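You operate a simulated robot arm through the tools that you are given. There is no shell and no other tool. Be economical: measure what you need, move in short steps, check, and stop when the job is done.

You are at the controls of a simulated two-armed robot. One attempt, no reset.

JOB
Press the raised bush flush and set the tube on the mat.
Fine: stop on 3; leave the slide out and the lever up. Set down upright: silver tube.
Where things are to end (x, y in the base frame): silver tube within 0.06 m of [0.56, -0.46].

Only the result counts: the job must be done as asked and must still hold three seconds after the hand-in. Knocking over, shifting, dropping, spilling or breaking anything else fails it.

ROBOT AND FRAMES
Two 7-joint arms with two-finger parallel grippers on one trunk, on a base that drives. Base frame: it is fixed to the floor where the robot stands at the start and does not move with it; the origin is under the middle of the robot, x ahead of it, y to its left, z up; the surface under the hand at the start is at about z = 0.863. Readings come in m, degrees, newtons and seconds.
The left shoulder is at the start at [0.071, 0.156, 1.155], the right one opposite. Places, roughly: green mat [0.6, -0.6, 0.9]; press lever [0.5, -0.2, 1.1]; press slide [0.5, -0.3, 0.9]; stop slide [0.5, -0.1, 1.1]; tin lid [0.7, -0.3, 0.9]. Payload 3.91 kg a hand.
Tool frame (each hand has its own): the origin (TCP) lies between the finger pads and is the grasp point; the fingertips stand 0.03 m ahead of it; z points along the fingers, y is the line along which they close. The gripper opens to 0.11 m. The fingers are 0.02 m wide and 0.01 m thick; the gripper's body (0.048 by 0.112 m) begins 0.055 m behind the TCP.
Orientation is that of the tool frame in the base frame, as [roll, pitch, yaw] about the fixed x, y, z axes, in that order (R = Rz(yaw) Ry(pitch) Rx(roll)). With the fingers straight down and closing along the base's y, the tool's x points along the base's -x, its y along +y and its z along -z.

CONTROLS
- The arms move only by the tool step_arm. It takes "left_moves", "right_moves" or both (then of equal length, played together; a hand with none holds still); each is a list of rows, each an object (a shift or turn left out is 0, a gripper value left out holds the last) with "dp": the shift along the base's x, y, z in cm, a list of three; "angular": the turn, a rotation vector about the base's x, y, z in degrees, a list of three; "grip": the opening, from 0 (shut) to 1 (fully open). In form: [{"dp": [tx, ty, tz], "angular": [rx, ry, rz], "grip": grip}, ...]. A call has 1 to 12 rows; each row is the pose to reach, as a shift and turn from the pose commanded when the call began. Rows are played at 5 a second. More than 0.05 m and 8.6 degrees between two rows, or a gripper value outside its range, and nothing of the call is played. A pose out of reach is approached as far as the arm can. The call stops where the force on the tool passes 80 N (or 10 N more than at its start, if that is more) or the arm is blocked; 0.2 s more then pass. Each finger travels about 0.108 m/s and halts on what it meets, pressing with about 21 N; the grip force reading is that of the motor and also rises with nothing between the fingers. The clock runs only during rows and for 0.2 s after the last one: add rows that repeat a pose to give the fingers time. It gives the time, the measured TCP pose, the force on the tool (base axes), the opening and the grip force at its end, in the units of the frame above (readings bear some noise), with the torque about the TCP (base axes, N m) and any sound that the robot's microphone picked up.
- Cameras (640 x 400 px; columns grow to the right, rows downward): "scene" is now at [0.1335, -0.0434, 1.4103]; the picture's right is [-0.47, -0.88, 0.00], its down [-0.26, 0.14, -0.96] and it looks along [0.84, -0.45, -0.29] (base axes); focal length 256 px, centre (320, 200). "left" rides on the left gripper at [0.072, -0.017, -0.103] in its tool frame; the picture's right is [0.23, 0.97, 0.00], its down [-0.76, 0.18, -0.62] and it looks along [-0.61, 0.14, 0.78] (tool axes); focal length 222 px, centre (320, 200). "right" rides on the right gripper at [0.072, 0.017, -0.103] in its tool frame; the picture's right is [-0.23, 0.97, 0.00], its down [-0.76, -0.18, -0.62] and it looks along [-0.61, -0.14, 0.78] (tool axes); focal length 222 px, centre (320, 200). There is no depth. A picture from a camera that has moved, and an enlarged one, comes with that camera's place and axes in the base frame and with its lens.
- capture(camera): a new picture of that camera. The clock stands still meanwhile.
- slide_trunk(by): slides the trunk up (or, below 0, down) by that many m; the arms and the scene camera ride with it, the base frame stays. It gives what a move gives, with no picture.
- drive_base(legs): drives the robot by 1 to 6 legs, each [ahead, left, turn to the left] in m, m and degrees, along the robot's own axes; the way and the turn of a leg run together, so that a leg with both is an arc; at most 1.5 m and 180 degrees a leg. The arms and the cameras ride along, it lands a little off, and it stops where it bumps. It gives what a move gives.
- turn_head(pan, tilt): turns the head with the scene camera to pan (to the left, within 86 degrees either way) and tilt (down, from -29 to 69), counted from straight ahead of the robot. It gives what a move gives.
- close_up(camera, box): a new picture of the part [left, top, right, bottom] of that camera's present view, enlarged. The clock stands still meanwhile.
- close_job(): hands the job in; it is judged then, once.

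Work in short steps. Places have to be worked out from the pictures, the camera data and where the tool is seen: move nearer, look again, correct. Check each grasp and each placing, and mend what went wrong. You have 120 turns and 108 pictures in all, those below and enlarged ones among them. Open the grippers and draw the arms clear of the work before you hand the job in, unless the task says otherwise; then end with one line.

The tools are called after "Request:" as a command line: name --argument value ..., lists and objects as JSON in quotes. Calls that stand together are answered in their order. step_arm: Moves the arms, as the interface text tells. Its arguments: {"type":"object","properties":{"left_moves":{"type":"array"},"right_moves":{"type":"array"}},"required":[]} The other tools are called the same way: slide_trunk (by) slides the trunk up or down; drive_base (legs) drives the base; turn_head (pan, tilt) turns the head that bears the scene camera; capture (camera) takes a picture; close_up (camera, box) takes an enlarged picture of a part of a camera's view; close_job () hands the job in.

At the start:

```text
clock: 0.0
left_tool_pos: [0.7395, 0.0128, 1.4248]
left_tcp_rot: [179.9, -0.1, 180.0]
left_ft_force: [0.1, 0.5, 1.0]
left_torque: [-0.01, 0.03, 0.02]
left_width: 0.1102
left_grasp_force: 0.0
right_tool_pos: [0.5186, -0.719, 1.4453]
right_tcp_rot: [180.0, 0.0, 179.9]
right_ft_force: [0.5, 0.1, -0.2]
right_torque: [0.0, -0.01, 0.01]
right_width: 0.1101
right_grasp_force: 0.1
trunk travel left (down, up): [-0.6, 0.34]
robot x, y, heading: [-0.0011, 0.0028, 0.2]
head pan, tilt: [-27.9, 17.1]
```

scene: 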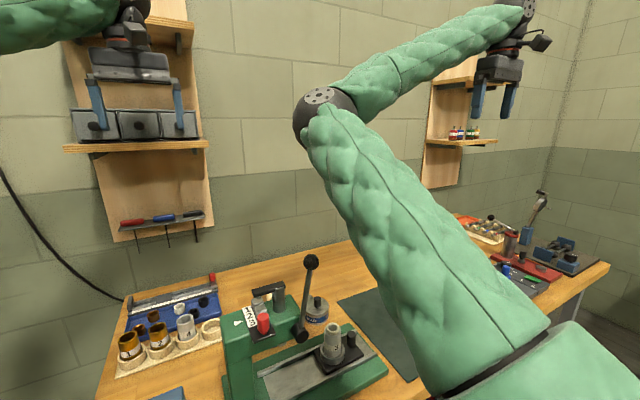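
right: 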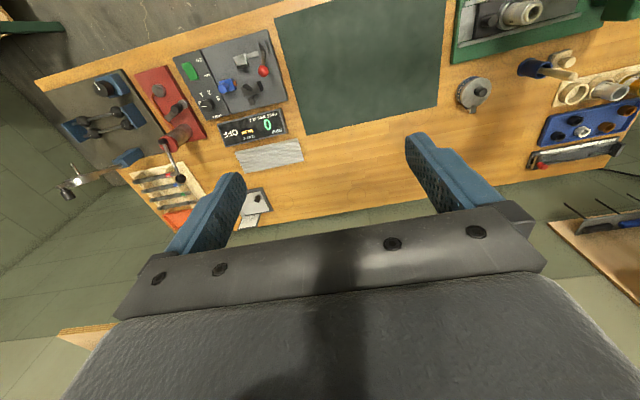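
left: 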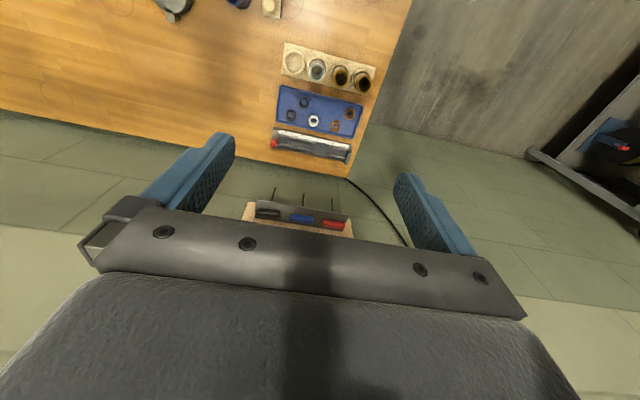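

The press (green) sits to the lower centre of the scene view, with a slide carrying silver tube(s). I look closer at it.

Request:
close_up --camera "scene" --box '[200, 240, 420, 400]'

Request:
turn_head --pan -20 --tilt 45

Request:
capture --camera "scene"

```text
2.50 times, centred on (310, 320) of scene
camera zoom: at [0.1335, -0.0434, 1.4103], right [-0.47, -0.88, 0.0], down [-0.26, 0.14, -0.96], along [0.84, -0.45, -0.29], focal length 639 px, centre (345, -100)
```

zoom: 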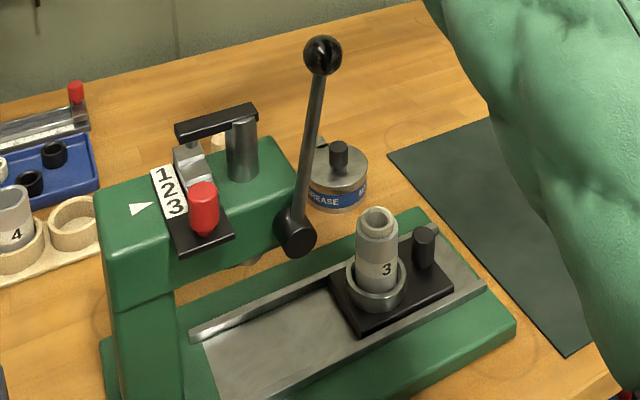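

```text
clock: 0.9
left_tool_pos: [0.7395, 0.0131, 1.4229]
left_tcp_rot: [180.0, 0.1, -179.9]
left_ft_force: [-0.7, 0.3, 0.5]
left_torque: [0.01, 0.02, 0.05]
left_width: 0.11
left_grasp_force: 0.1
right_tool_pos: [0.5172, -0.7196, 1.4457]
right_tcp_rot: [179.9, 0.0, -179.9]
right_ft_force: [0.1, -0.7, -0.2]
right_torque: [0.01, 0.02, -0.02]
right_width: 0.1099
right_grasp_force: 0.1
trunk travel left (down, up): [-0.6, 0.34]
robot x, y, heading: [0.0003, 0.0005, -0.0]
head pan, tilt: [-20.0, 45.0]
```

```text
103 pictures are left
camera scene: at [0.1274, -0.0276, 1.3669], right [-0.34, -0.94, 0.0], down [-0.66, 0.24, -0.71], along [0.66, -0.24, -0.71], focal length 256 px, centre (320, 200)
```

scene: 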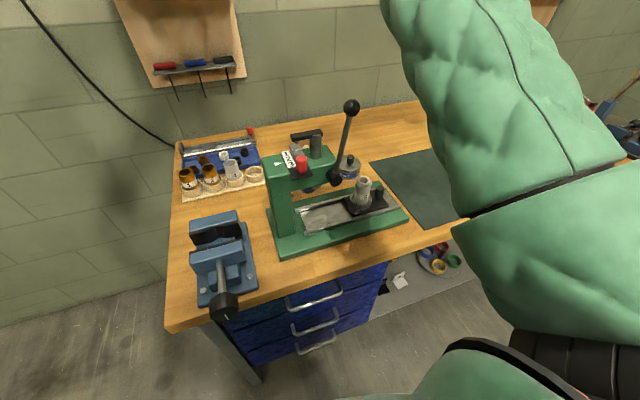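

Now a closer look at the press from this angle.

Request:
close_up --camera "scene" --box '[260, 90, 420, 190]'

Request:
close_up --camera "scene" --box '[255, 160, 415, 260]'

Request:
close_up --camera "scene" --box '[265, 120, 345, 170]'

```text
4.00 times, centred on (340, 140) of scene
camera zoom: at [0.1274, -0.0276, 1.3669], right [-0.34, -0.94, 0.0], down [-0.66, 0.24, -0.71], along [0.66, -0.24, -0.71], focal length 1023 px, centre (240, 440)
```

zoom: 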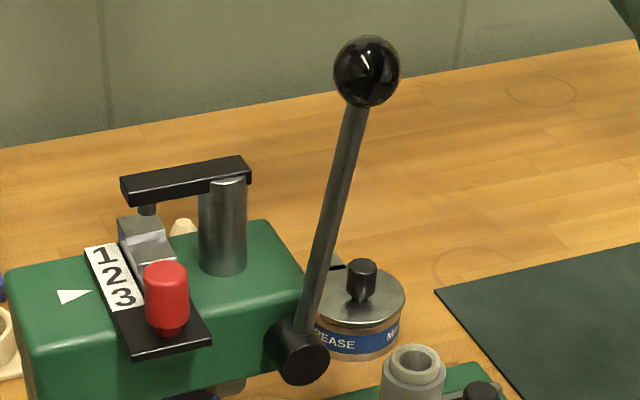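

```text
4.00 times, centred on (335, 210) of scene
camera zoom: at [0.1274, -0.0276, 1.3669], right [-0.34, -0.94, 0.0], down [-0.66, 0.24, -0.71], along [0.66, -0.24, -0.71], focal length 1023 px, centre (260, 160)
```

zoom: 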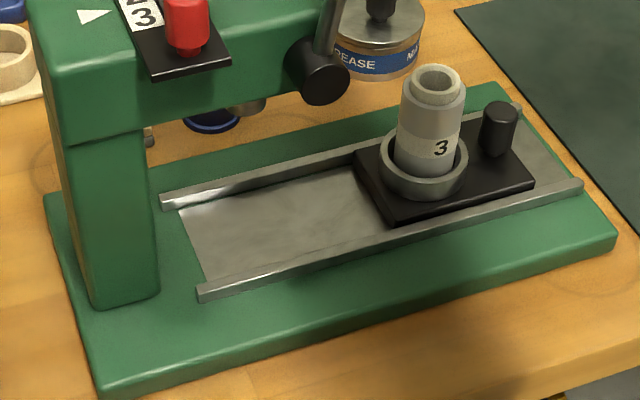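

```text
8.00 times, centred on (305, 145) of scene
camera zoom: at [0.1274, -0.0276, 1.3669], right [-0.34, -0.94, 0.0], down [-0.66, 0.24, -0.71], along [0.66, -0.24, -0.71], focal length 2046 px, centre (440, 640)
```

zoom: 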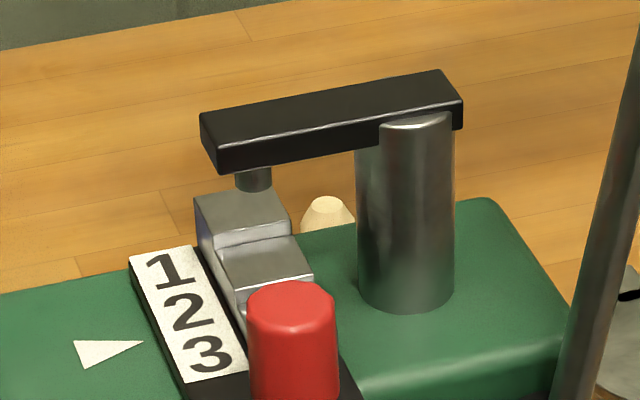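

The stop slide carries a red knob and strip 1‑2‑3 beside a fixed white triangle; the tube stands on the out slide. The press is near the inner reach limit, so I back off 0.15 m and look from another head angle.

Request:
drive_base --legs '[[-0.15, 0, 0]]'

Request:
turn_head --pan -20 --tilt 35

Request:
step_arm --right_moves '[{"dp": [0, 4.5, 0]}, {"dp": [0, 9, 0]}, {"dp": [0, 13.5, -2]}, {"dp": [0, 18, -4]}, {"dp": [0, 22.5, -6]}, {"dp": [0, 27, -8]}, {"dp": [0, 31.5, -10]}, {"dp": [0, 36, -12]}, {"dp": [0, 38, -14]}]'

Request:
capture --camera "right"

Request:
capture --camera "scene"

```text
clock: 2.3
left_tool_pos: [0.5891, 0.0107, 1.4238]
left_tcp_rot: [-179.9, 0.1, 179.8]
left_ft_force: [-0.3, -0.4, -0.8]
left_torque: [-0.02, 0.0, -0.04]
left_width: 0.1101
left_grasp_force: 0.0
right_tool_pos: [0.3656, -0.7199, 1.4451]
right_tcp_rot: [180.0, -0.1, 180.0]
right_ft_force: [-0.8, -0.5, 0.7]
right_torque: [-0.02, 0.02, 0.01]
right_width: 0.1102
right_grasp_force: 0.2
trunk travel left (down, up): [-0.6, 0.34]
robot x, y, heading: [-0.155, 0.0018, -0.1]
head pan, tilt: [-20.0, 45.0]
```

```text
clock: 3.0
left_tool_pos: [0.5887, 0.0123, 1.4247]
left_tcp_rot: [-180.0, 0.0, 179.9]
left_ft_force: [-1.0, 0.7, 0.2]
left_torque: [0.0, -0.06, 0.0]
left_width: 0.1102
left_grasp_force: 0.1
right_tool_pos: [0.3656, -0.72, 1.4458]
right_tcp_rot: [-179.9, 0.1, 179.9]
right_ft_force: [0.4, 0.6, -0.3]
right_torque: [-0.01, 0.0, 0.0]
right_width: 0.1099
right_grasp_force: 0.0
trunk travel left (down, up): [-0.6, 0.34]
robot x, y, heading: [-0.1477, -0.0014, -0.2]
head pan, tilt: [-20.0, 35.0]
```

```text
clock: 5.0
left_tool_pos: [0.5907, 0.0115, 1.4243]
left_tcp_rot: [179.9, 0.0, 179.9]
left_ft_force: [-0.9, 0.1, -0.3]
left_torque: [0.02, 0.03, 0.0]
left_width: 0.11
left_grasp_force: 0.1
right_tool_pos: [0.3309, -0.4952, 1.3087]
right_tcp_rot: [179.9, -0.1, 179.9]
right_ft_force: [0.2, 0.5, -0.1]
right_torque: [0.0, 0.01, 0.01]
right_width: 0.1101
right_grasp_force: 0.0
right hand out of reach, approached as far as the arm can: row 5, 6, 7, 8, 9
trunk travel left (down, up): [-0.6, 0.34]
robot x, y, heading: [-0.1524, 0.0008, -0.3]
head pan, tilt: [-20.0, 35.0]
```

```text
99 pictures are left
camera right: at [0.2601, -0.4777, 1.4122], right [0.23, 0.97, 0.0], down [0.76, -0.18, 0.62], along [0.61, -0.14, -0.78], focal length 222 px, centre (320, 200)
```

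right: 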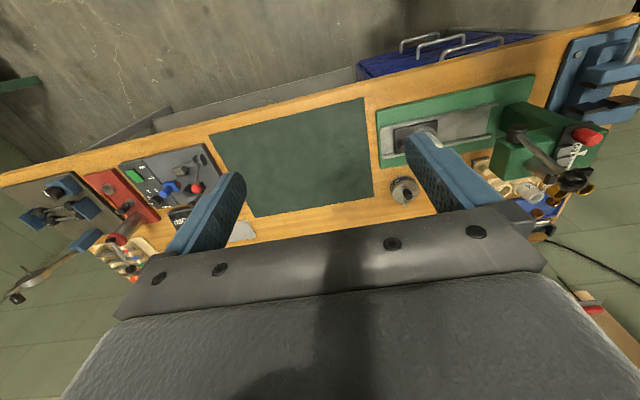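

```text
98 pictures are left
camera scene: at [-0.0166, -0.0302, 1.3816], right [-0.34, -0.94, 0.0], down [-0.54, 0.2, -0.82], along [0.77, -0.28, -0.57], focal length 256 px, centre (320, 200)
```

scene: 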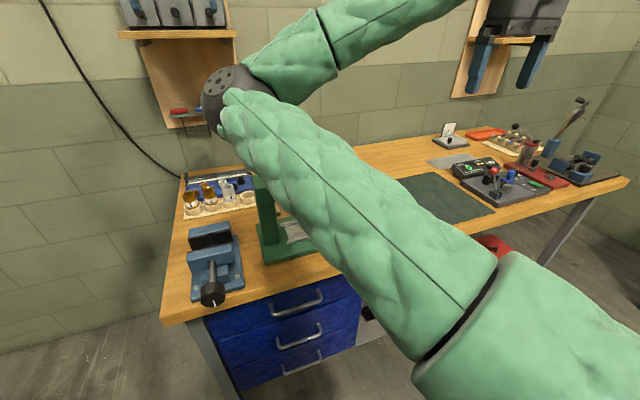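

The arm hit its inner reach limit. I move the hand outward so it looks at the press from nearer.

Request:
step_arm --right_moves '[{"dp": [4.5, 0, 0]}, {"dp": [9, 0, 0]}, {"dp": [12, 2, 0]}, {"dp": [12, 2, 0]}]'

Request:
capture --camera "right"

Request:
capture --camera "scene"

```text
clock: 6.0
left_tool_pos: [0.5893, 0.0121, 1.4244]
left_tcp_rot: [-179.9, 0.0, 179.9]
left_ft_force: [-0.3, -0.6, 0.2]
left_torque: [-0.05, 0.02, -0.02]
left_width: 0.1102
left_grasp_force: 0.0
right_tool_pos: [0.4484, -0.5052, 1.3102]
right_tcp_rot: [180.0, 0.0, 179.9]
right_ft_force: [-0.2, -0.9, -0.1]
right_torque: [-0.01, 0.01, -0.03]
right_width: 0.1099
right_grasp_force: 0.0
right hand out of reach, approached as far as the arm can: row 1, 2, 3, 4
trunk travel left (down, up): [-0.6, 0.34]
robot x, y, heading: [-0.1516, -0.0012, -0.1]
head pan, tilt: [-20.0, 35.0]
```

```text
97 pictures are left
camera right: at [0.3779, -0.4883, 1.4123], right [0.23, 0.97, 0.0], down [0.76, -0.18, 0.62], along [0.61, -0.14, -0.78], focal length 222 px, centre (320, 200)
```

right: 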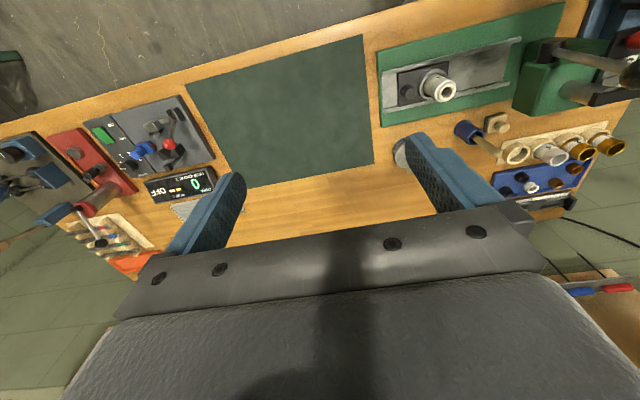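

```text
96 pictures are left
camera scene: at [-0.0171, -0.03, 1.3817], right [-0.34, -0.94, 0.0], down [-0.54, 0.2, -0.82], along [0.77, -0.28, -0.57], focal length 256 px, centre (320, 200)
```

scene: 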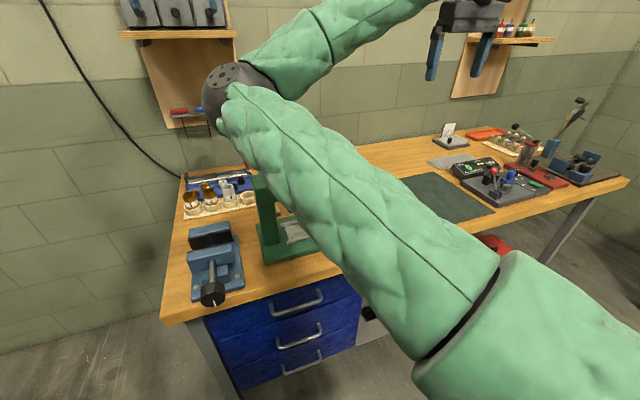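

The hand doesn't follow in y up here; I try lower and further in, still clear of everything.

Request:
step_arm --right_moves '[{"dp": [2, 0, -4]}, {"dp": [4, 0, -8]}, {"dp": [6, 3, -8]}, {"dp": [6, 7, -8]}, {"dp": [6, 11, -8]}, {"dp": [6, 11, -8]}]'

Request:
capture --camera "right"

```text
clock: 7.4
left_tool_pos: [0.5892, 0.0121, 1.4242]
left_tcp_rot: [180.0, -0.1, 179.9]
left_ft_force: [0.7, -0.6, -1.2]
left_torque: [0.01, -0.01, 0.01]
left_width: 0.1099
left_grasp_force: 0.1
right_tool_pos: [0.5264, -0.4976, 1.2319]
right_tcp_rot: [179.9, 0.1, 179.9]
right_ft_force: [0.9, 0.0, 0.4]
right_torque: [0.01, -0.04, -0.02]
right_width: 0.1101
right_grasp_force: 0.1
right hand out of reach, approached as far as the arm can: row 3, 4, 5, 6
trunk travel left (down, up): [-0.6, 0.34]
robot x, y, heading: [-0.1522, -0.0001, -0.2]
head pan, tilt: [-20.0, 35.0]
```

```text
95 pictures are left
camera right: at [0.4551, -0.4816, 1.3348], right [0.23, 0.97, 0.0], down [0.76, -0.18, 0.62], along [0.61, -0.14, -0.78], focal length 222 px, centre (320, 200)
```

right: 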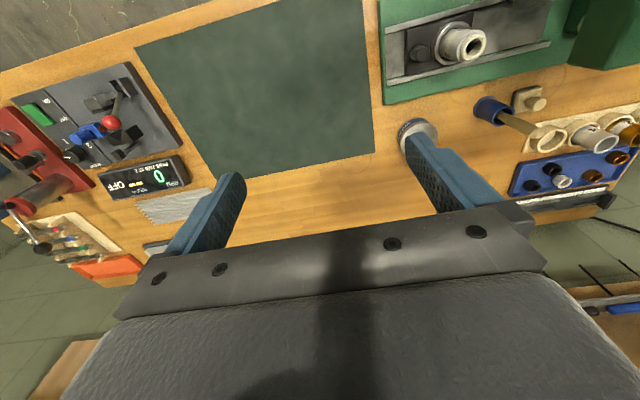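

y seems limited at this wrist orientation; I test whether letting the hand yaw left with the swing frees it.

Request:
step_arm --right_moves '[{"dp": [0, 0, 0], "angular": [0, 0, 8]}, {"dp": [0, 0, 0], "angular": [0, 0, 16]}, {"dp": [0, 4, 0], "angular": [0, 0, 24]}, {"dp": [0, 8, 0], "angular": [0, 0, 30]}, {"dp": [0, 8, 0], "angular": [0, 0, 30]}]'

Request:
capture --camera "scene"

```text
clock: 8.6
left_tool_pos: [0.588, 0.0119, 1.4245]
left_tcp_rot: [180.0, 0.0, 179.9]
left_ft_force: [-0.9, 0.0, -0.2]
left_torque: [0.03, 0.02, -0.01]
left_width: 0.1099
left_grasp_force: 0.1
right_tool_pos: [0.544, -0.4944, 1.2354]
right_tcp_rot: [179.9, 0.0, -150.1]
right_ft_force: [0.3, 0.4, 0.3]
right_torque: [-0.01, 0.0, 0.01]
right_width: 0.11
right_grasp_force: 0.0
right hand out of reach, approached as far as the arm can: row 3, 4, 5
trunk travel left (down, up): [-0.6, 0.34]
robot x, y, heading: [-0.1471, 0.0004, -0.1]
head pan, tilt: [-20.0, 35.0]
```

```text
94 pictures are left
camera scene: at [-0.017, -0.0299, 1.3817], right [-0.34, -0.94, 0.0], down [-0.54, 0.2, -0.82], along [0.77, -0.28, -0.57], focal length 256 px, centre (320, 200)
```

scene: 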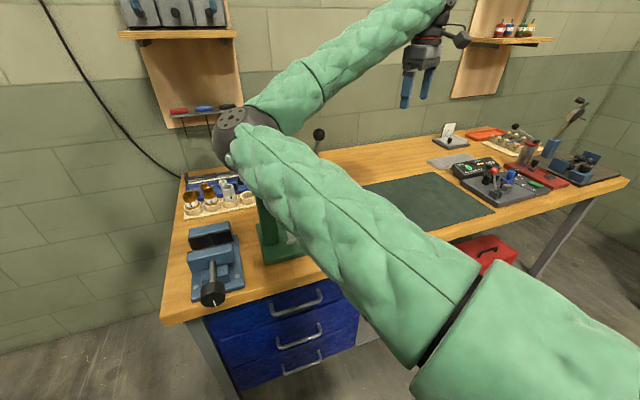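

Yaw isn't the limit; the arm is likely constrained because the wrist is above the shoulder. I raise the trunk and lower the hand relative to it, then try y again.

Request:
slide_trunk --by 0.2

Request:
step_arm --right_moves '[{"dp": [0, -1, -5], "angular": [0, 0, -8]}, {"dp": [0, -1, -10], "angular": [0, 0, -16]}, {"dp": [0, -1, -15], "angular": [0, 0, -24]}, {"dp": [0, -1, -20], "angular": [0, 0, -30]}, {"dp": [0, 3, -20], "angular": [0, 0, -30]}, {"dp": [0, 7, -20], "angular": [0, 0, -30]}, {"dp": [0, 11, -20], "angular": [0, 0, -30]}, {"dp": [0, 11, -20], "angular": [0, 0, -30]}]'

```text
clock: 10.8
left_tool_pos: [0.5898, 0.0126, 1.6233]
left_tcp_rot: [-180.0, -0.2, 179.9]
left_ft_force: [-0.2, 0.9, -0.2]
left_torque: [0.01, 0.0, -0.02]
left_width: 0.1101
left_grasp_force: 0.0
right_tool_pos: [0.5435, -0.4942, 1.4361]
right_tcp_rot: [180.0, -0.1, -150.1]
right_ft_force: [-0.2, 0.6, -0.5]
right_torque: [-0.01, 0.01, -0.03]
right_width: 0.11
right_grasp_force: 0.0
trunk travel left (down, up): [-0.8, 0.14]
robot x, y, heading: [-0.148, 0.0021, -0.2]
head pan, tilt: [-20.0, 35.0]
```

```text
refused: row 1 steps farther than a row can; nothing moved
```

Row step was slightly too long; I resend it.

Request:
step_arm --right_moves '[{"dp": [0, 0, -5], "angular": [0, 0, -8]}, {"dp": [0, 0, -10], "angular": [0, 0, -16]}, {"dp": [0, 0, -15], "angular": [0, 0, -24]}, {"dp": [0, 0, -20], "angular": [0, 0, -30]}, {"dp": [0, 3, -20], "angular": [0, 0, -30]}, {"dp": [0, 7, -20], "angular": [0, 0, -30]}, {"dp": [0, 11, -20], "angular": [0, 0, -30]}, {"dp": [0, 11, -20], "angular": [0, 0, -30]}]'

Request:
capture --camera "scene"

Request:
capture --camera "right"

```text
clock: 12.6
left_tool_pos: [0.5889, 0.0118, 1.6243]
left_tcp_rot: [-180.0, 0.1, 179.9]
left_ft_force: [-0.1, -0.2, -0.8]
left_torque: [-0.04, 0.01, -0.04]
left_width: 0.1101
left_grasp_force: 0.1
right_tool_pos: [0.5854, -0.4776, 1.2215]
right_tcp_rot: [-180.0, 0.0, 179.8]
right_ft_force: [-0.3, 0.6, -0.3]
right_torque: [-0.04, 0.01, -0.01]
right_width: 0.1098
right_grasp_force: 0.1
right hand out of reach, approached as far as the arm can: row 2, 5, 6, 7, 8
trunk travel left (down, up): [-0.8, 0.14]
robot x, y, heading: [-0.1532, 0.003, -0.1]
head pan, tilt: [-20.0, 35.0]
```

```text
93 pictures are left
camera scene: at [-0.0171, -0.0298, 1.5817], right [-0.34, -0.94, 0.0], down [-0.54, 0.2, -0.82], along [0.77, -0.28, -0.57], focal length 256 px, centre (320, 200)
```

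scene: 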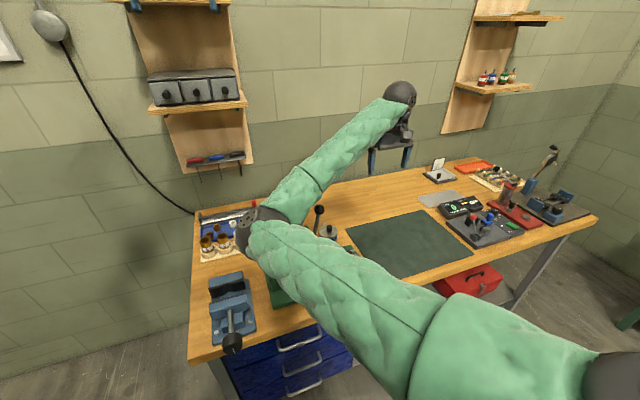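

```text
92 pictures are left
camera right: at [0.5136, -0.4613, 1.3246], right [0.23, 0.97, 0.0], down [0.76, -0.18, 0.62], along [0.61, -0.14, -0.78], focal length 222 px, centre (320, 200)
```

right: 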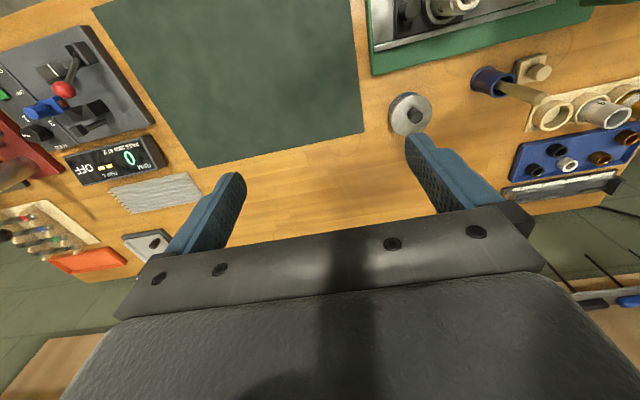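

The arm's elbow is tucked inward, so the hand only works well to the robot's right. I'll raise and retract the hand, then turn the base left 40° so the press lies in the right hand's comfortable sector.

Request:
step_arm --right_moves '[{"dp": [-3, -2, 3]}, {"dp": [-6, -4, 6]}, {"dp": [-9, -6, 9]}, {"dp": [-12, -8, 12]}, {"dp": [-15, -8, 12]}]'

Request:
drive_base --legs '[[0, 0, 40]]'

Request:
turn_head --pan -60 --tilt 45

Request:
capture --camera "scene"

Request:
capture --camera "right"

```text
clock: 13.8
left_tool_pos: [0.5876, 0.0131, 1.6242]
left_tcp_rot: [-180.0, 0.0, 179.9]
left_ft_force: [0.9, -0.2, -0.2]
left_torque: [0.02, 0.01, 0.0]
left_width: 0.1098
left_grasp_force: 0.0
right_tool_pos: [0.4347, -0.5597, 1.341]
right_tcp_rot: [-180.0, 0.0, 179.9]
right_ft_force: [-0.3, 0.7, 1.1]
right_torque: [-0.02, -0.01, 0.0]
right_width: 0.1102
right_grasp_force: 0.0
trunk travel left (down, up): [-0.8, 0.14]
robot x, y, heading: [-0.1547, -0.0037, -0.2]
head pan, tilt: [-20.0, 35.0]
```

```text
clock: 16.1
left_tool_pos: [0.4018, 0.4912, 1.6238]
left_tcp_rot: [180.0, 0.0, -139.4]
left_ft_force: [0.0, 1.2, -0.5]
left_torque: [0.01, 0.0, 0.0]
left_width: 0.1099
left_grasp_force: 0.1
right_tool_pos: [0.6579, -0.0439, 1.34]
right_tcp_rot: [-180.0, -0.1, -139.4]
right_ft_force: [-0.2, -0.4, -0.8]
right_torque: [0.01, 0.0, -0.02]
right_width: 0.1099
right_grasp_force: 0.1
trunk travel left (down, up): [-0.8, 0.14]
robot x, y, heading: [-0.1512, 0.0014, 40.4]
head pan, tilt: [-20.0, 35.0]
```

```text
clock: 17.1
left_tool_pos: [0.4031, 0.4912, 1.625]
left_tcp_rot: [180.0, 0.0, -139.5]
left_ft_force: [-0.4, -0.6, 0.2]
left_torque: [0.02, -0.01, -0.02]
left_width: 0.1101
left_grasp_force: 0.0
right_tool_pos: [0.6568, -0.0438, 1.3397]
right_tcp_rot: [-179.9, 0.0, -139.4]
right_ft_force: [0.6, -0.7, -0.7]
right_torque: [0.0, -0.03, 0.0]
right_width: 0.11
right_grasp_force: 0.1
trunk travel left (down, up): [-0.8, 0.14]
robot x, y, heading: [-0.1482, 0.0031, 40.5]
head pan, tilt: [-60.0, 45.0]
```

```text
91 pictures are left
camera scene: at [-0.035, 0.0065, 1.5669], right [-0.33, -0.94, 0.0], down [-0.67, 0.24, -0.71], along [0.67, -0.24, -0.71], focal length 256 px, centre (320, 200)
```

scene: 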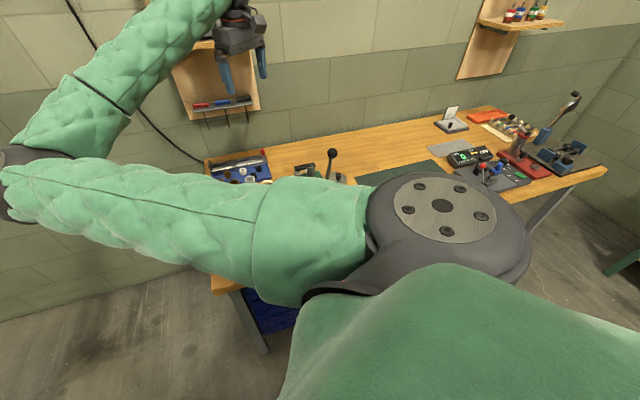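

```text
90 pictures are left
camera right: at [0.5929, -0.0787, 1.4431], right [-0.46, 0.89, 0.0], down [0.69, 0.36, 0.62], along [0.55, 0.29, -0.78], focal length 222 px, centre (320, 200)
```

right: 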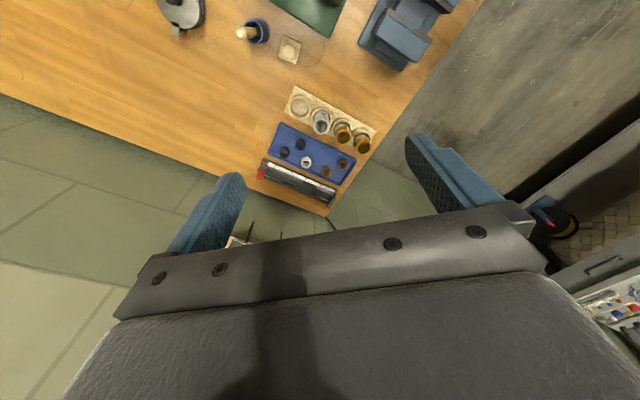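

The hand follows well now. I swing it to the mat side, yawed so its camera looks along +y at the press.

Request:
step_arm --right_moves '[{"dp": [-1, -4, 0], "angular": [0, 0, 5]}, {"dp": [-3, -8, 0], "angular": [0, 0, 10]}, {"dp": [-5, -12, 0], "angular": [0, 0, 15]}, {"dp": [-7, -16, 0], "angular": [0, 0, 20]}, {"dp": [-9, -20, 0], "angular": [0, 0, 25]}, {"dp": [-11, -24, 0], "angular": [0, 0, 30]}, {"dp": [-13, -28, 0], "angular": [0, 0, 35]}, {"dp": [-15, -32, 0], "angular": [0, 0, 40]}, {"dp": [-16, -36, 0], "angular": [0, 0, 45]}, {"dp": [-16, -39, 0], "angular": [0, 0, 49.4]}, {"dp": [-16, -39, 0], "angular": [0, 0, 49.4]}]'

Request:
capture --camera "right"

Request:
capture --camera "scene"

```text
clock: 19.5
left_tool_pos: [0.4027, 0.4912, 1.6242]
left_tcp_rot: [-180.0, -0.1, -139.4]
left_ft_force: [-0.6, 0.8, 0.2]
left_torque: [-0.01, -0.02, 0.01]
left_width: 0.11
left_grasp_force: 0.1
right_tool_pos: [0.4996, -0.4315, 1.3382]
right_tcp_rot: [179.9, -0.1, -90.0]
right_ft_force: [-0.4, -0.5, 0.0]
right_torque: [-0.02, -0.01, 0.0]
right_width: 0.1098
right_grasp_force: 0.0
trunk travel left (down, up): [-0.8, 0.14]
robot x, y, heading: [-0.1516, 0.0017, 40.7]
head pan, tilt: [-60.0, 45.0]
```

```text
89 pictures are left
camera right: at [0.4834, -0.5041, 1.4429], right [-0.97, 0.23, 0.0], down [0.18, 0.76, 0.62], along [0.14, 0.61, -0.78], focal length 222 px, centre (320, 200)
```

right: 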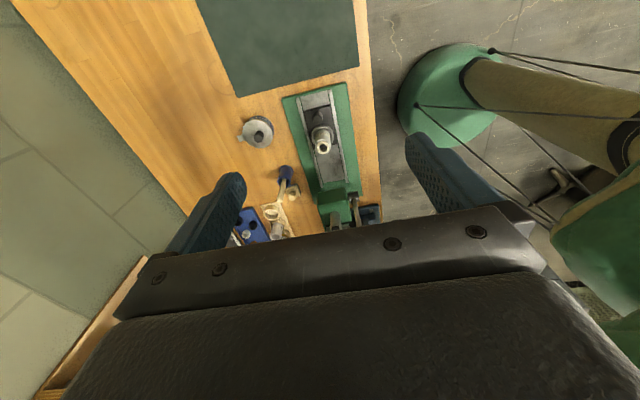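

```text
88 pictures are left
camera scene: at [-0.0353, 0.0074, 1.5669], right [-0.33, -0.94, 0.0], down [-0.67, 0.24, -0.71], along [0.67, -0.24, -0.71], focal length 256 px, centre (320, 200)
```

scene: 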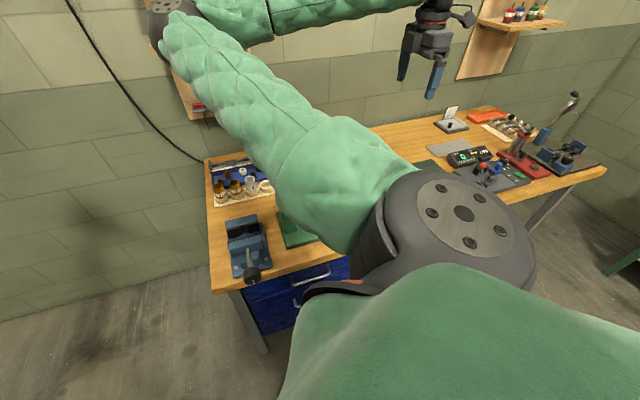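

The wrist camera sees what's nearly straight below it. From two rays the tube is near (0.527,-0.285), top z≈0.97. I move the hand over the press at the same height to see all of it.

Request:
step_arm --right_moves '[{"dp": [1, 5, 0]}, {"dp": [2, 9, 0]}, {"dp": [3, 13, 0]}, {"dp": [3, 17, 0]}, {"dp": [3, 21, 0]}, {"dp": [3, 24, 0]}, {"dp": [3, 24, 0]}]'

Request:
capture --camera "right"

Request:
close_up --camera "right" --box '[200, 0, 440, 150]'

```text
refused: row 1 steps farther than a row can; nothing moved
```

```text
87 pictures are left
camera right: at [0.4834, -0.5041, 1.4429], right [-0.97, 0.23, 0.0], down [0.18, 0.76, 0.62], along [0.14, 0.61, -0.78], focal length 222 px, centre (320, 200)
```

right: 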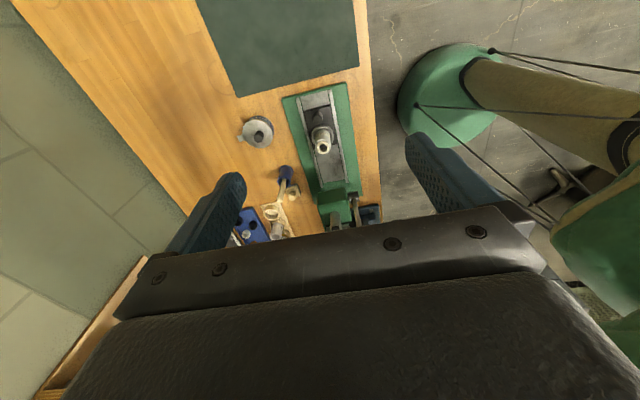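

```text
2.67 times, centred on (320, 75) of right
camera zoom: at [0.4834, -0.5041, 1.4429], right [-0.97, 0.23, 0.0], down [0.18, 0.76, 0.62], along [0.14, 0.61, -0.78], focal length 592 px, centre (320, 533)
```

zoom: 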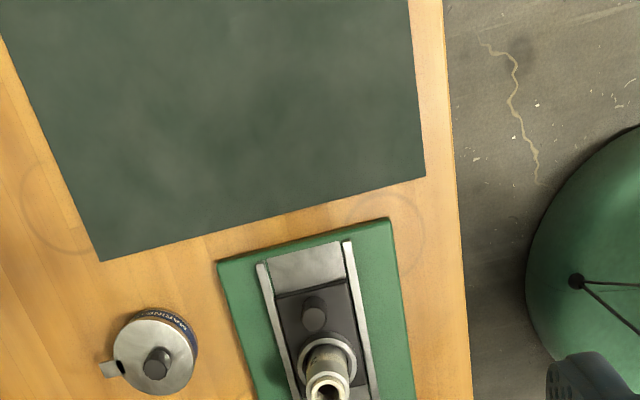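

Step too long again; I resend with smaller rows.

Request:
step_arm --right_moves '[{"dp": [0.5, 4, 0]}, {"dp": [1, 8, 0]}, {"dp": [1.5, 12, 0]}, {"dp": [2, 16, 0]}, {"dp": [2.5, 20, 0]}, {"dp": [3, 24, 0]}, {"dp": [3, 24, 0]}]'

Request:
capture --camera "right"

Request:
close_up --camera "right" --box '[200, 0, 440, 150]'

```text
clock: 21.1
left_tool_pos: [0.404, 0.4895, 1.6245]
left_tcp_rot: [-179.9, 0.0, -139.5]
left_ft_force: [-0.1, -0.1, -0.8]
left_torque: [0.01, 0.0, -0.01]
left_width: 0.1098
left_grasp_force: 0.1
right_tool_pos: [0.5294, -0.195, 1.3384]
right_tcp_rot: [179.9, 0.0, -90.1]
right_ft_force: [0.2, 0.4, -0.1]
right_torque: [0.01, 0.02, -0.02]
right_width: 0.1101
right_grasp_force: 0.0
trunk travel left (down, up): [-0.8, 0.14]
robot x, y, heading: [-0.1498, 0.0042, 40.6]
head pan, tilt: [-60.0, 45.0]
```

```text
85 pictures are left
camera right: at [0.5128, -0.2671, 1.4431], right [-0.97, 0.23, 0.0], down [0.18, 0.76, 0.62], along [0.14, 0.61, -0.78], focal length 222 px, centre (320, 200)
```

right: 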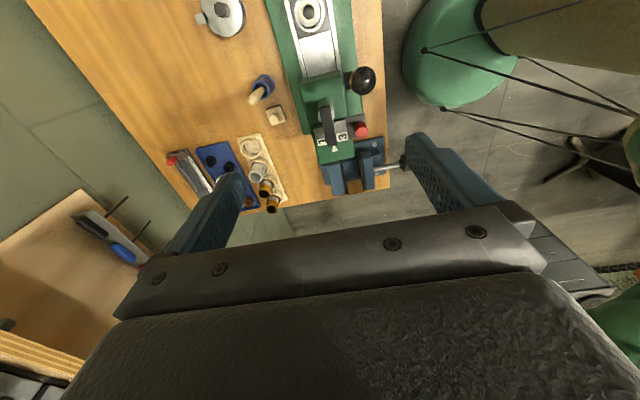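

```text
2.67 times, centred on (320, 75) of right
camera zoom: at [0.5128, -0.2671, 1.4431], right [-0.97, 0.23, 0.0], down [0.18, 0.76, 0.62], along [0.14, 0.61, -0.78], focal length 592 px, centre (320, 533)
```

zoom: 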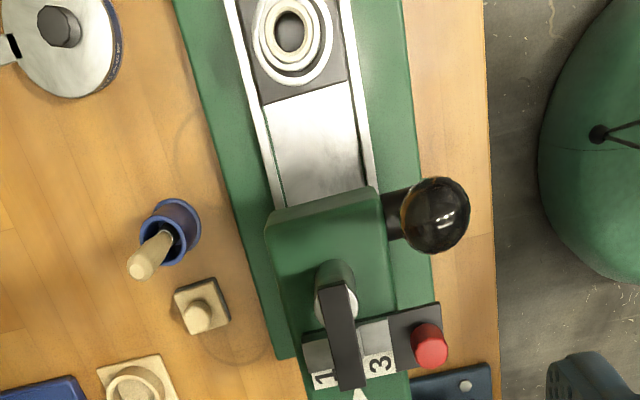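

Clear view: current stop is 2 (arm over 2, triangle there); steps pitch ≈1.7 cm, so the red knob at about (0.480,-0.123,1.106) must go +x by ~1.7 cm. Lever ball ≈(0.479,-0.209,1.183), pivot axis along x. I rotate the hand to close along y and move above the knob.

Request:
step_arm --right_moves '[{"dp": [-0.5, 0.7, -1], "angular": [0, 0, -8], "grip": 0.4}, {"dp": [-1, 1.4, -2], "angular": [0, 0, -16]}, {"dp": [-1.5, 2.1, -3], "angular": [0, 0, -24]}, {"dp": [-2, 2.8, -4], "angular": [0, 0, -32]}, {"dp": [-2.5, 3.5, -5], "angular": [0, 0, -40]}, {"dp": [-3, 4.2, -6], "angular": [0, 0, -48]}, {"dp": [-3.5, 5, -6], "angular": [0, 0, -56]}, {"dp": [-4, 6, -6], "angular": [0, 0, -64]}, {"dp": [-4.5, 7, -6], "angular": [0, 0, -72]}, {"dp": [-4.9, 7.2, -6], "angular": [0, 0, -80]}, {"dp": [-4.9, 7.2, -6], "angular": [0, 0, -88]}, {"dp": [-4.9, 7.2, -6], "angular": [0, 0, -90]}]'

Request:
capture --camera "right"

Request:
capture --camera "scene"

```text
clock: 23.7
left_tool_pos: [0.4025, 0.4918, 1.6243]
left_tcp_rot: [-180.0, 0.0, -139.6]
left_ft_force: [0.0, 0.2, 0.3]
left_torque: [-0.01, -0.01, -0.01]
left_width: 0.1102
left_grasp_force: 0.0
right_tool_pos: [0.4795, -0.1212, 1.2809]
right_tcp_rot: [-180.0, 0.0, 179.9]
right_ft_force: [-0.1, 0.1, 0.5]
right_torque: [0.03, -0.02, 0.0]
right_width: 0.044
right_grasp_force: 0.1
trunk travel left (down, up): [-0.8, 0.14]
robot x, y, heading: [-0.1502, 0.002, 40.5]
head pan, tilt: [-60.0, 45.0]
```

```text
83 pictures are left
camera right: at [0.4077, -0.105, 1.3833], right [0.23, 0.97, 0.0], down [0.76, -0.18, 0.62], along [0.61, -0.14, -0.78], focal length 222 px, centre (320, 200)
```

right: 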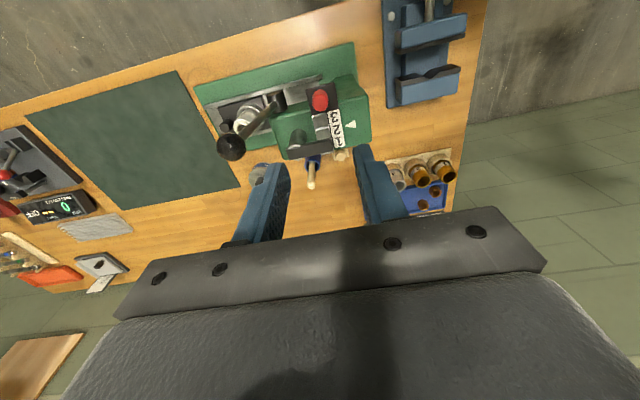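

```text
82 pictures are left
camera scene: at [-0.0353, 0.0067, 1.5669], right [-0.33, -0.94, 0.0], down [-0.67, 0.24, -0.71], along [0.67, -0.24, -0.71], focal length 256 px, centre (320, 200)
```

scene: 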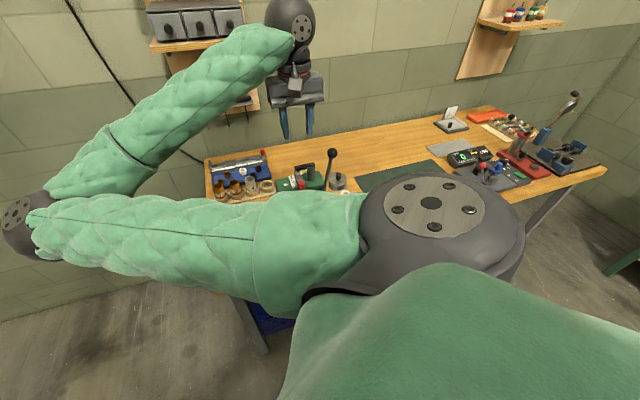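

The pose is reached and the view agrees (knob ≈(0.478,-0.122)). Close-up for scale and triangle.

Request:
close_up --camera "right" --box '[190, 60, 382, 180]'

```text
3.33 times, centred on (286, 120) of right
camera zoom: at [0.4077, -0.105, 1.3833], right [0.23, 0.97, 0.0], down [0.76, -0.18, 0.62], along [0.61, -0.14, -0.78], focal length 740 px, centre (433, 467)
```

zoom: 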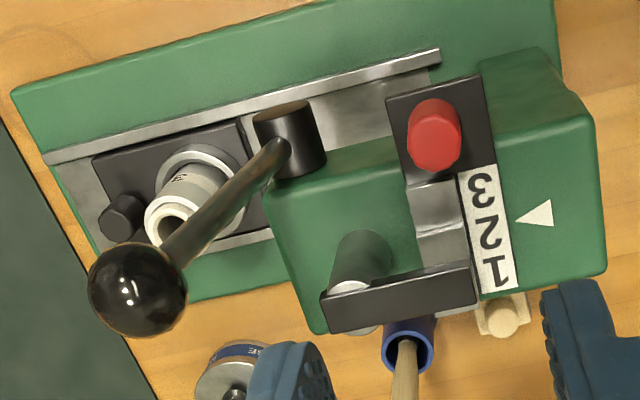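

Stop reads 2; strip top z≈1.077, knob 1.077–1.106. I descend around the knob with the fingertips at z≈1.086 and close.

Request:
step_arm --right_moves '[{"dp": [0, 0, -4]}, {"dp": [0, -0.1, -8]}, {"dp": [0, -0.1, -12]}, {"dp": [0, -0.1, -14.5]}, {"dp": [0, -0.1, -16.5]}, {"dp": [0, -0.1, -16.5], "grip": 0.0}, {"dp": [0, -0.1, -16.5]}, {"dp": [0, -0.1, -16.5]}]'

Request:
capture --camera "right"

```text
clock: 25.5
left_tool_pos: [0.4027, 0.493, 1.6238]
left_tcp_rot: [-180.0, -0.1, -139.6]
left_ft_force: [0.9, -0.2, -0.7]
left_torque: [0.01, 0.01, -0.03]
left_width: 0.1104
left_grasp_force: 0.0
right_tool_pos: [0.478, -0.1215, 1.1135]
right_tcp_rot: [-180.0, -0.1, -179.9]
right_ft_force: [-2.6, 14.2, -12.3]
right_torque: [0.54, -0.56, 0.06]
right_width: 0.0193
right_grasp_force: 45.2
trunk travel left (down, up): [-0.8, 0.14]
robot x, y, heading: [-0.1514, -0.0021, 40.6]
head pan, tilt: [-60.0, 45.0]
```

```text
80 pictures are left
camera right: at [0.4072, -0.105, 1.2161], right [0.23, 0.97, 0.0], down [0.76, -0.18, 0.62], along [0.61, -0.14, -0.78], focal length 222 px, centre (320, 200)
```

right: 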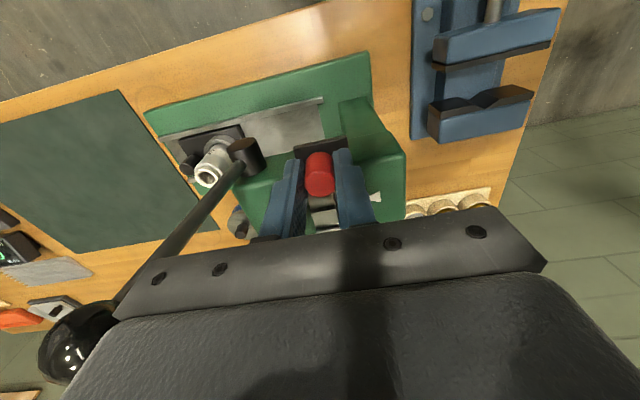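

Knob gripped (19 mm). Now slide it +x 1.7 cm.

Request:
step_arm --right_moves '[{"dp": [0.4, 0, 0]}, {"dp": [0.8, 0, 0]}, {"dp": [1.2, 0, 0]}, {"dp": [1.6, 0, 0]}, {"dp": [1.7, 0, 0]}, {"dp": [1.7, 0, 0]}]'

Request:
close_up --camera "right" --box '[240, 100, 400, 240]'

```text
clock: 26.9
left_tool_pos: [0.4051, 0.4947, 1.6236]
left_tcp_rot: [180.0, -0.3, -139.4]
left_ft_force: [-0.1, 0.3, 0.1]
left_torque: [0.01, 0.02, 0.03]
left_width: 0.1101
left_grasp_force: 0.1
right_tool_pos: [0.4964, -0.1224, 1.1134]
right_tcp_rot: [180.0, -0.1, 179.8]
right_ft_force: [-6.0, 23.8, -37.1]
right_torque: [0.44, 0.25, 0.01]
right_width: 0.0192
right_grasp_force: 45.0
trunk travel left (down, up): [-0.8, 0.14]
robot x, y, heading: [-0.1519, 0.0005, 40.4]
head pan, tilt: [-60.0, 45.0]
```

```text
2.86 times, centred on (320, 170) of right
camera zoom: at [0.4253, -0.1048, 1.2171], right [0.23, 0.97, 0.0], down [0.76, -0.18, 0.62], along [0.6, -0.14, -0.78], focal length 635 px, centre (320, 286)
```

zoom: 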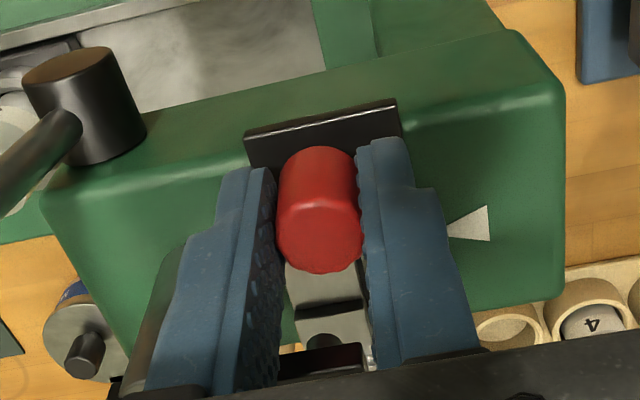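

Moved 1.8 cm. I release and rise a bit to inspect the strip.

Request:
step_arm --right_moves '[{"grip": 0.35}, {"grip": 0.35}, {"dp": [0, 0, 4]}, {"dp": [0, 0, 8]}, {"dp": [0, 0, 12]}, {"dp": [0, 0, 16]}, {"dp": [-2, 0, 18]}, {"dp": [-2, 0, 18]}]'

Request:
close_up --camera "right" --box '[190, 60, 382, 180]'

```text
clock: 28.7
left_tool_pos: [0.4032, 0.4908, 1.6242]
left_tcp_rot: [179.9, -0.1, -139.5]
left_ft_force: [-0.2, 0.2, 0.1]
left_torque: [-0.01, 0.0, 0.01]
left_width: 0.1101
left_grasp_force: 0.1
right_tool_pos: [0.4739, -0.1242, 1.2946]
right_tcp_rot: [-179.9, -0.1, -180.0]
right_ft_force: [-0.1, -0.5, -0.9]
right_torque: [-0.01, 0.02, -0.02]
right_width: 0.0385
right_grasp_force: 0.1
trunk travel left (down, up): [-0.8, 0.14]
robot x, y, heading: [-0.1554, -0.0005, 40.6]
head pan, tilt: [-60.0, 45.0]
```

```text
3.33 times, centred on (286, 120) of right
camera zoom: at [0.4019, -0.1086, 1.3985], right [0.23, 0.97, 0.0], down [0.76, -0.18, 0.62], along [0.61, -0.14, -0.78], focal length 740 px, centre (433, 467)
```

zoom: 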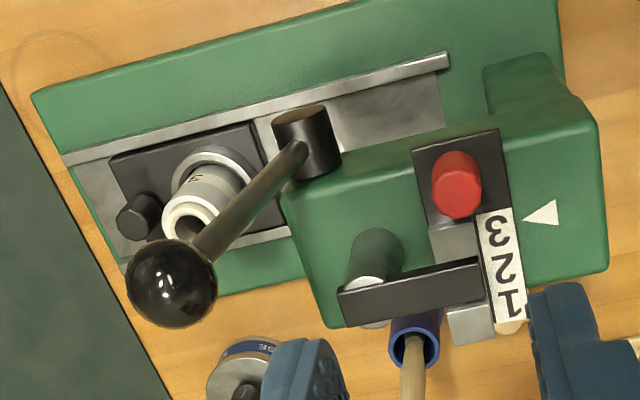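

Strip "3" now lines up with the triangle exactly as 2 did before. Next: the slide knob, triangulated at (0.527,-0.334, top 0.920). I'll approach it from the mat side with a tilted hand (to stay clear of the lever); first yaw to -90 over there.

Request:
step_arm --right_moves '[{"dp": [0.5, -2.5, 0.5], "angular": [0, 0, 8]}, {"dp": [1, -5, 0.5], "angular": [0, 0, 16]}, {"dp": [1.5, -7.5, 0.5], "angular": [0, 0, 24]}, {"dp": [2, -10, 0.5], "angular": [0, 0, 32]}, {"dp": [2.5, -13, 0.5], "angular": [0, 0, 40]}, {"dp": [3, -16, 0.5], "angular": [0, 0, 48]}, {"dp": [3.5, -19, 0.5], "angular": [0, 0, 56]}, {"dp": [4, -22, 0.5], "angular": [0, 0, 64]}, {"dp": [4.5, -26, 0.5], "angular": [0, 0, 72]}, {"dp": [5.3, -30, 0.5], "angular": [0, 0, 80]}, {"dp": [5.3, -32, 0.5], "angular": [0, 0, 88]}, {"dp": [5.3, -32, 0.5], "angular": [0, 0, 90]}]'

Request:
step_arm --right_moves '[{"dp": [0, 0, -4], "angular": [7, 0, 0]}, {"dp": [0, 0, -8], "angular": [14, 0, 0]}, {"dp": [0, 0, -12], "angular": [21, 0, 0]}, {"dp": [0, 0, -16], "angular": [28, 0, 0]}, {"dp": [0, 0, -20], "angular": [35, 0, 0]}, {"dp": [0, 0, -24], "angular": [35, 0, 0]}, {"dp": [0, 0, -27], "angular": [35, 0, 0]}, {"dp": [0, 0, -27], "angular": [35, 0, 0]}]'

Request:
capture --camera "right"

```text
clock: 31.3
left_tool_pos: [0.4022, 0.489, 1.6232]
left_tcp_rot: [180.0, 0.1, -139.4]
left_ft_force: [-0.8, -0.1, 0.2]
left_torque: [0.0, 0.01, 0.01]
left_width: 0.1099
left_grasp_force: 0.0
right_tool_pos: [0.5282, -0.4435, 1.2992]
right_tcp_rot: [180.0, 0.0, -90.1]
right_ft_force: [-0.7, 0.1, 0.9]
right_torque: [0.0, 0.0, -0.02]
right_width: 0.0387
right_grasp_force: 0.1
trunk travel left (down, up): [-0.8, 0.14]
robot x, y, heading: [-0.1511, 0.0009, 40.6]
head pan, tilt: [-60.0, 45.0]
```

```text
clock: 33.1
left_tool_pos: [0.4023, 0.4916, 1.6246]
left_tcp_rot: [-179.9, 0.0, -139.6]
left_ft_force: [0.4, -0.7, -0.4]
left_torque: [-0.02, 0.0, -0.03]
left_width: 0.1099
left_grasp_force: 0.2
right_tool_pos: [0.5294, -0.4421, 1.0304]
right_tcp_rot: [179.8, 34.9, -90.1]
right_ft_force: [0.4, -0.1, -0.2]
right_torque: [0.01, 0.0, -0.03]
right_width: 0.0383
right_grasp_force: 0.0
trunk travel left (down, up): [-0.8, 0.14]
robot x, y, heading: [-0.1523, -0.0017, 40.5]
head pan, tilt: [-60.0, 45.0]
```

```text
77 pictures are left
camera right: at [0.5126, -0.5613, 1.0735], right [-0.97, 0.19, 0.13], down [0.18, 0.27, 0.95], along [0.14, 0.95, -0.29], focal length 222 px, centre (320, 200)
```

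right: 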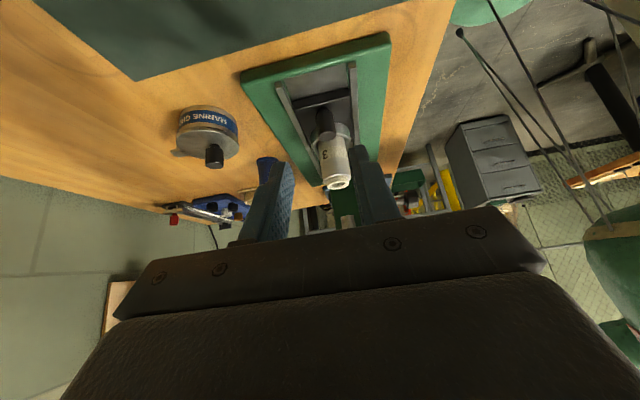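

Good view of the slide; zoom to refine knob and plate heights.

Request:
close_up --camera "right" --box '[240, 70, 400, 200]'

```text
3.08 times, centred on (320, 135) of right
camera zoom: at [0.5126, -0.5613, 1.0735], right [-0.97, 0.19, 0.13], down [0.18, 0.27, 0.95], along [0.14, 0.95, -0.29], focal length 684 px, centre (320, 400)
```

zoom: 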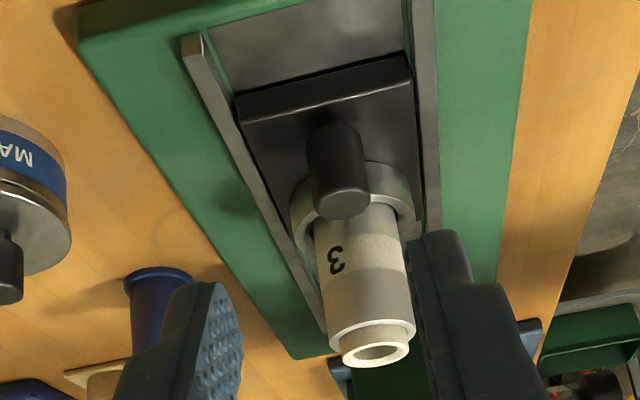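

Knob spans z≈0.895–0.93 at x≈0.527, dia ≈23 mm. I go in along the finger direction and close on it.

Request:
step_arm --right_moves '[{"dp": [-0.1, 2.5, -1.5]}, {"dp": [-0.2, 4.7, -2.9]}, {"dp": [-0.2, 6.2, -5.1]}, {"dp": [-0.2, 7.8, -7.3]}, {"dp": [-0.2, 9.3, -9.5]}, {"dp": [-0.2, 9.3, -9.5], "grip": 0}, {"dp": [-0.2, 9.3, -9.5]}, {"dp": [-0.2, 9.3, -9.5]}]'

Request:
close_up --camera "right" --box '[220, 40, 420, 200]'

```text
clock: 34.9
left_tool_pos: [0.4021, 0.4911, 1.6238]
left_tcp_rot: [-179.9, -0.1, -139.5]
left_ft_force: [-0.6, -0.2, -0.2]
left_torque: [0.0, -0.02, 0.02]
left_width: 0.11
left_grasp_force: 0.2
right_tool_pos: [0.5266, -0.3499, 0.9348]
right_tcp_rot: [-180.0, 35.0, -90.1]
right_ft_force: [9.1, -0.2, 9.5]
right_torque: [0.38, -0.23, -0.19]
right_width: 0.0212
right_grasp_force: 45.2
trunk travel left (down, up): [-0.8, 0.14]
robot x, y, heading: [-0.1512, 0.001, 40.7]
head pan, tilt: [-60.0, 45.0]
```

```text
2.50 times, centred on (320, 120) of right
camera zoom: at [0.5107, -0.468, 0.9791], right [-0.97, 0.19, 0.13], down [0.18, 0.27, 0.95], along [0.14, 0.95, -0.29], focal length 555 px, centre (320, 400)
```

zoom: 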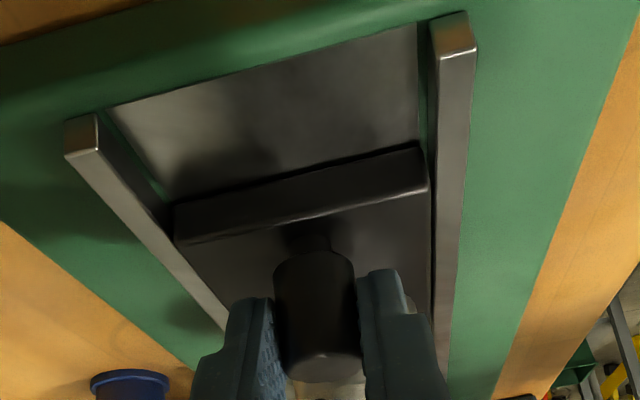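

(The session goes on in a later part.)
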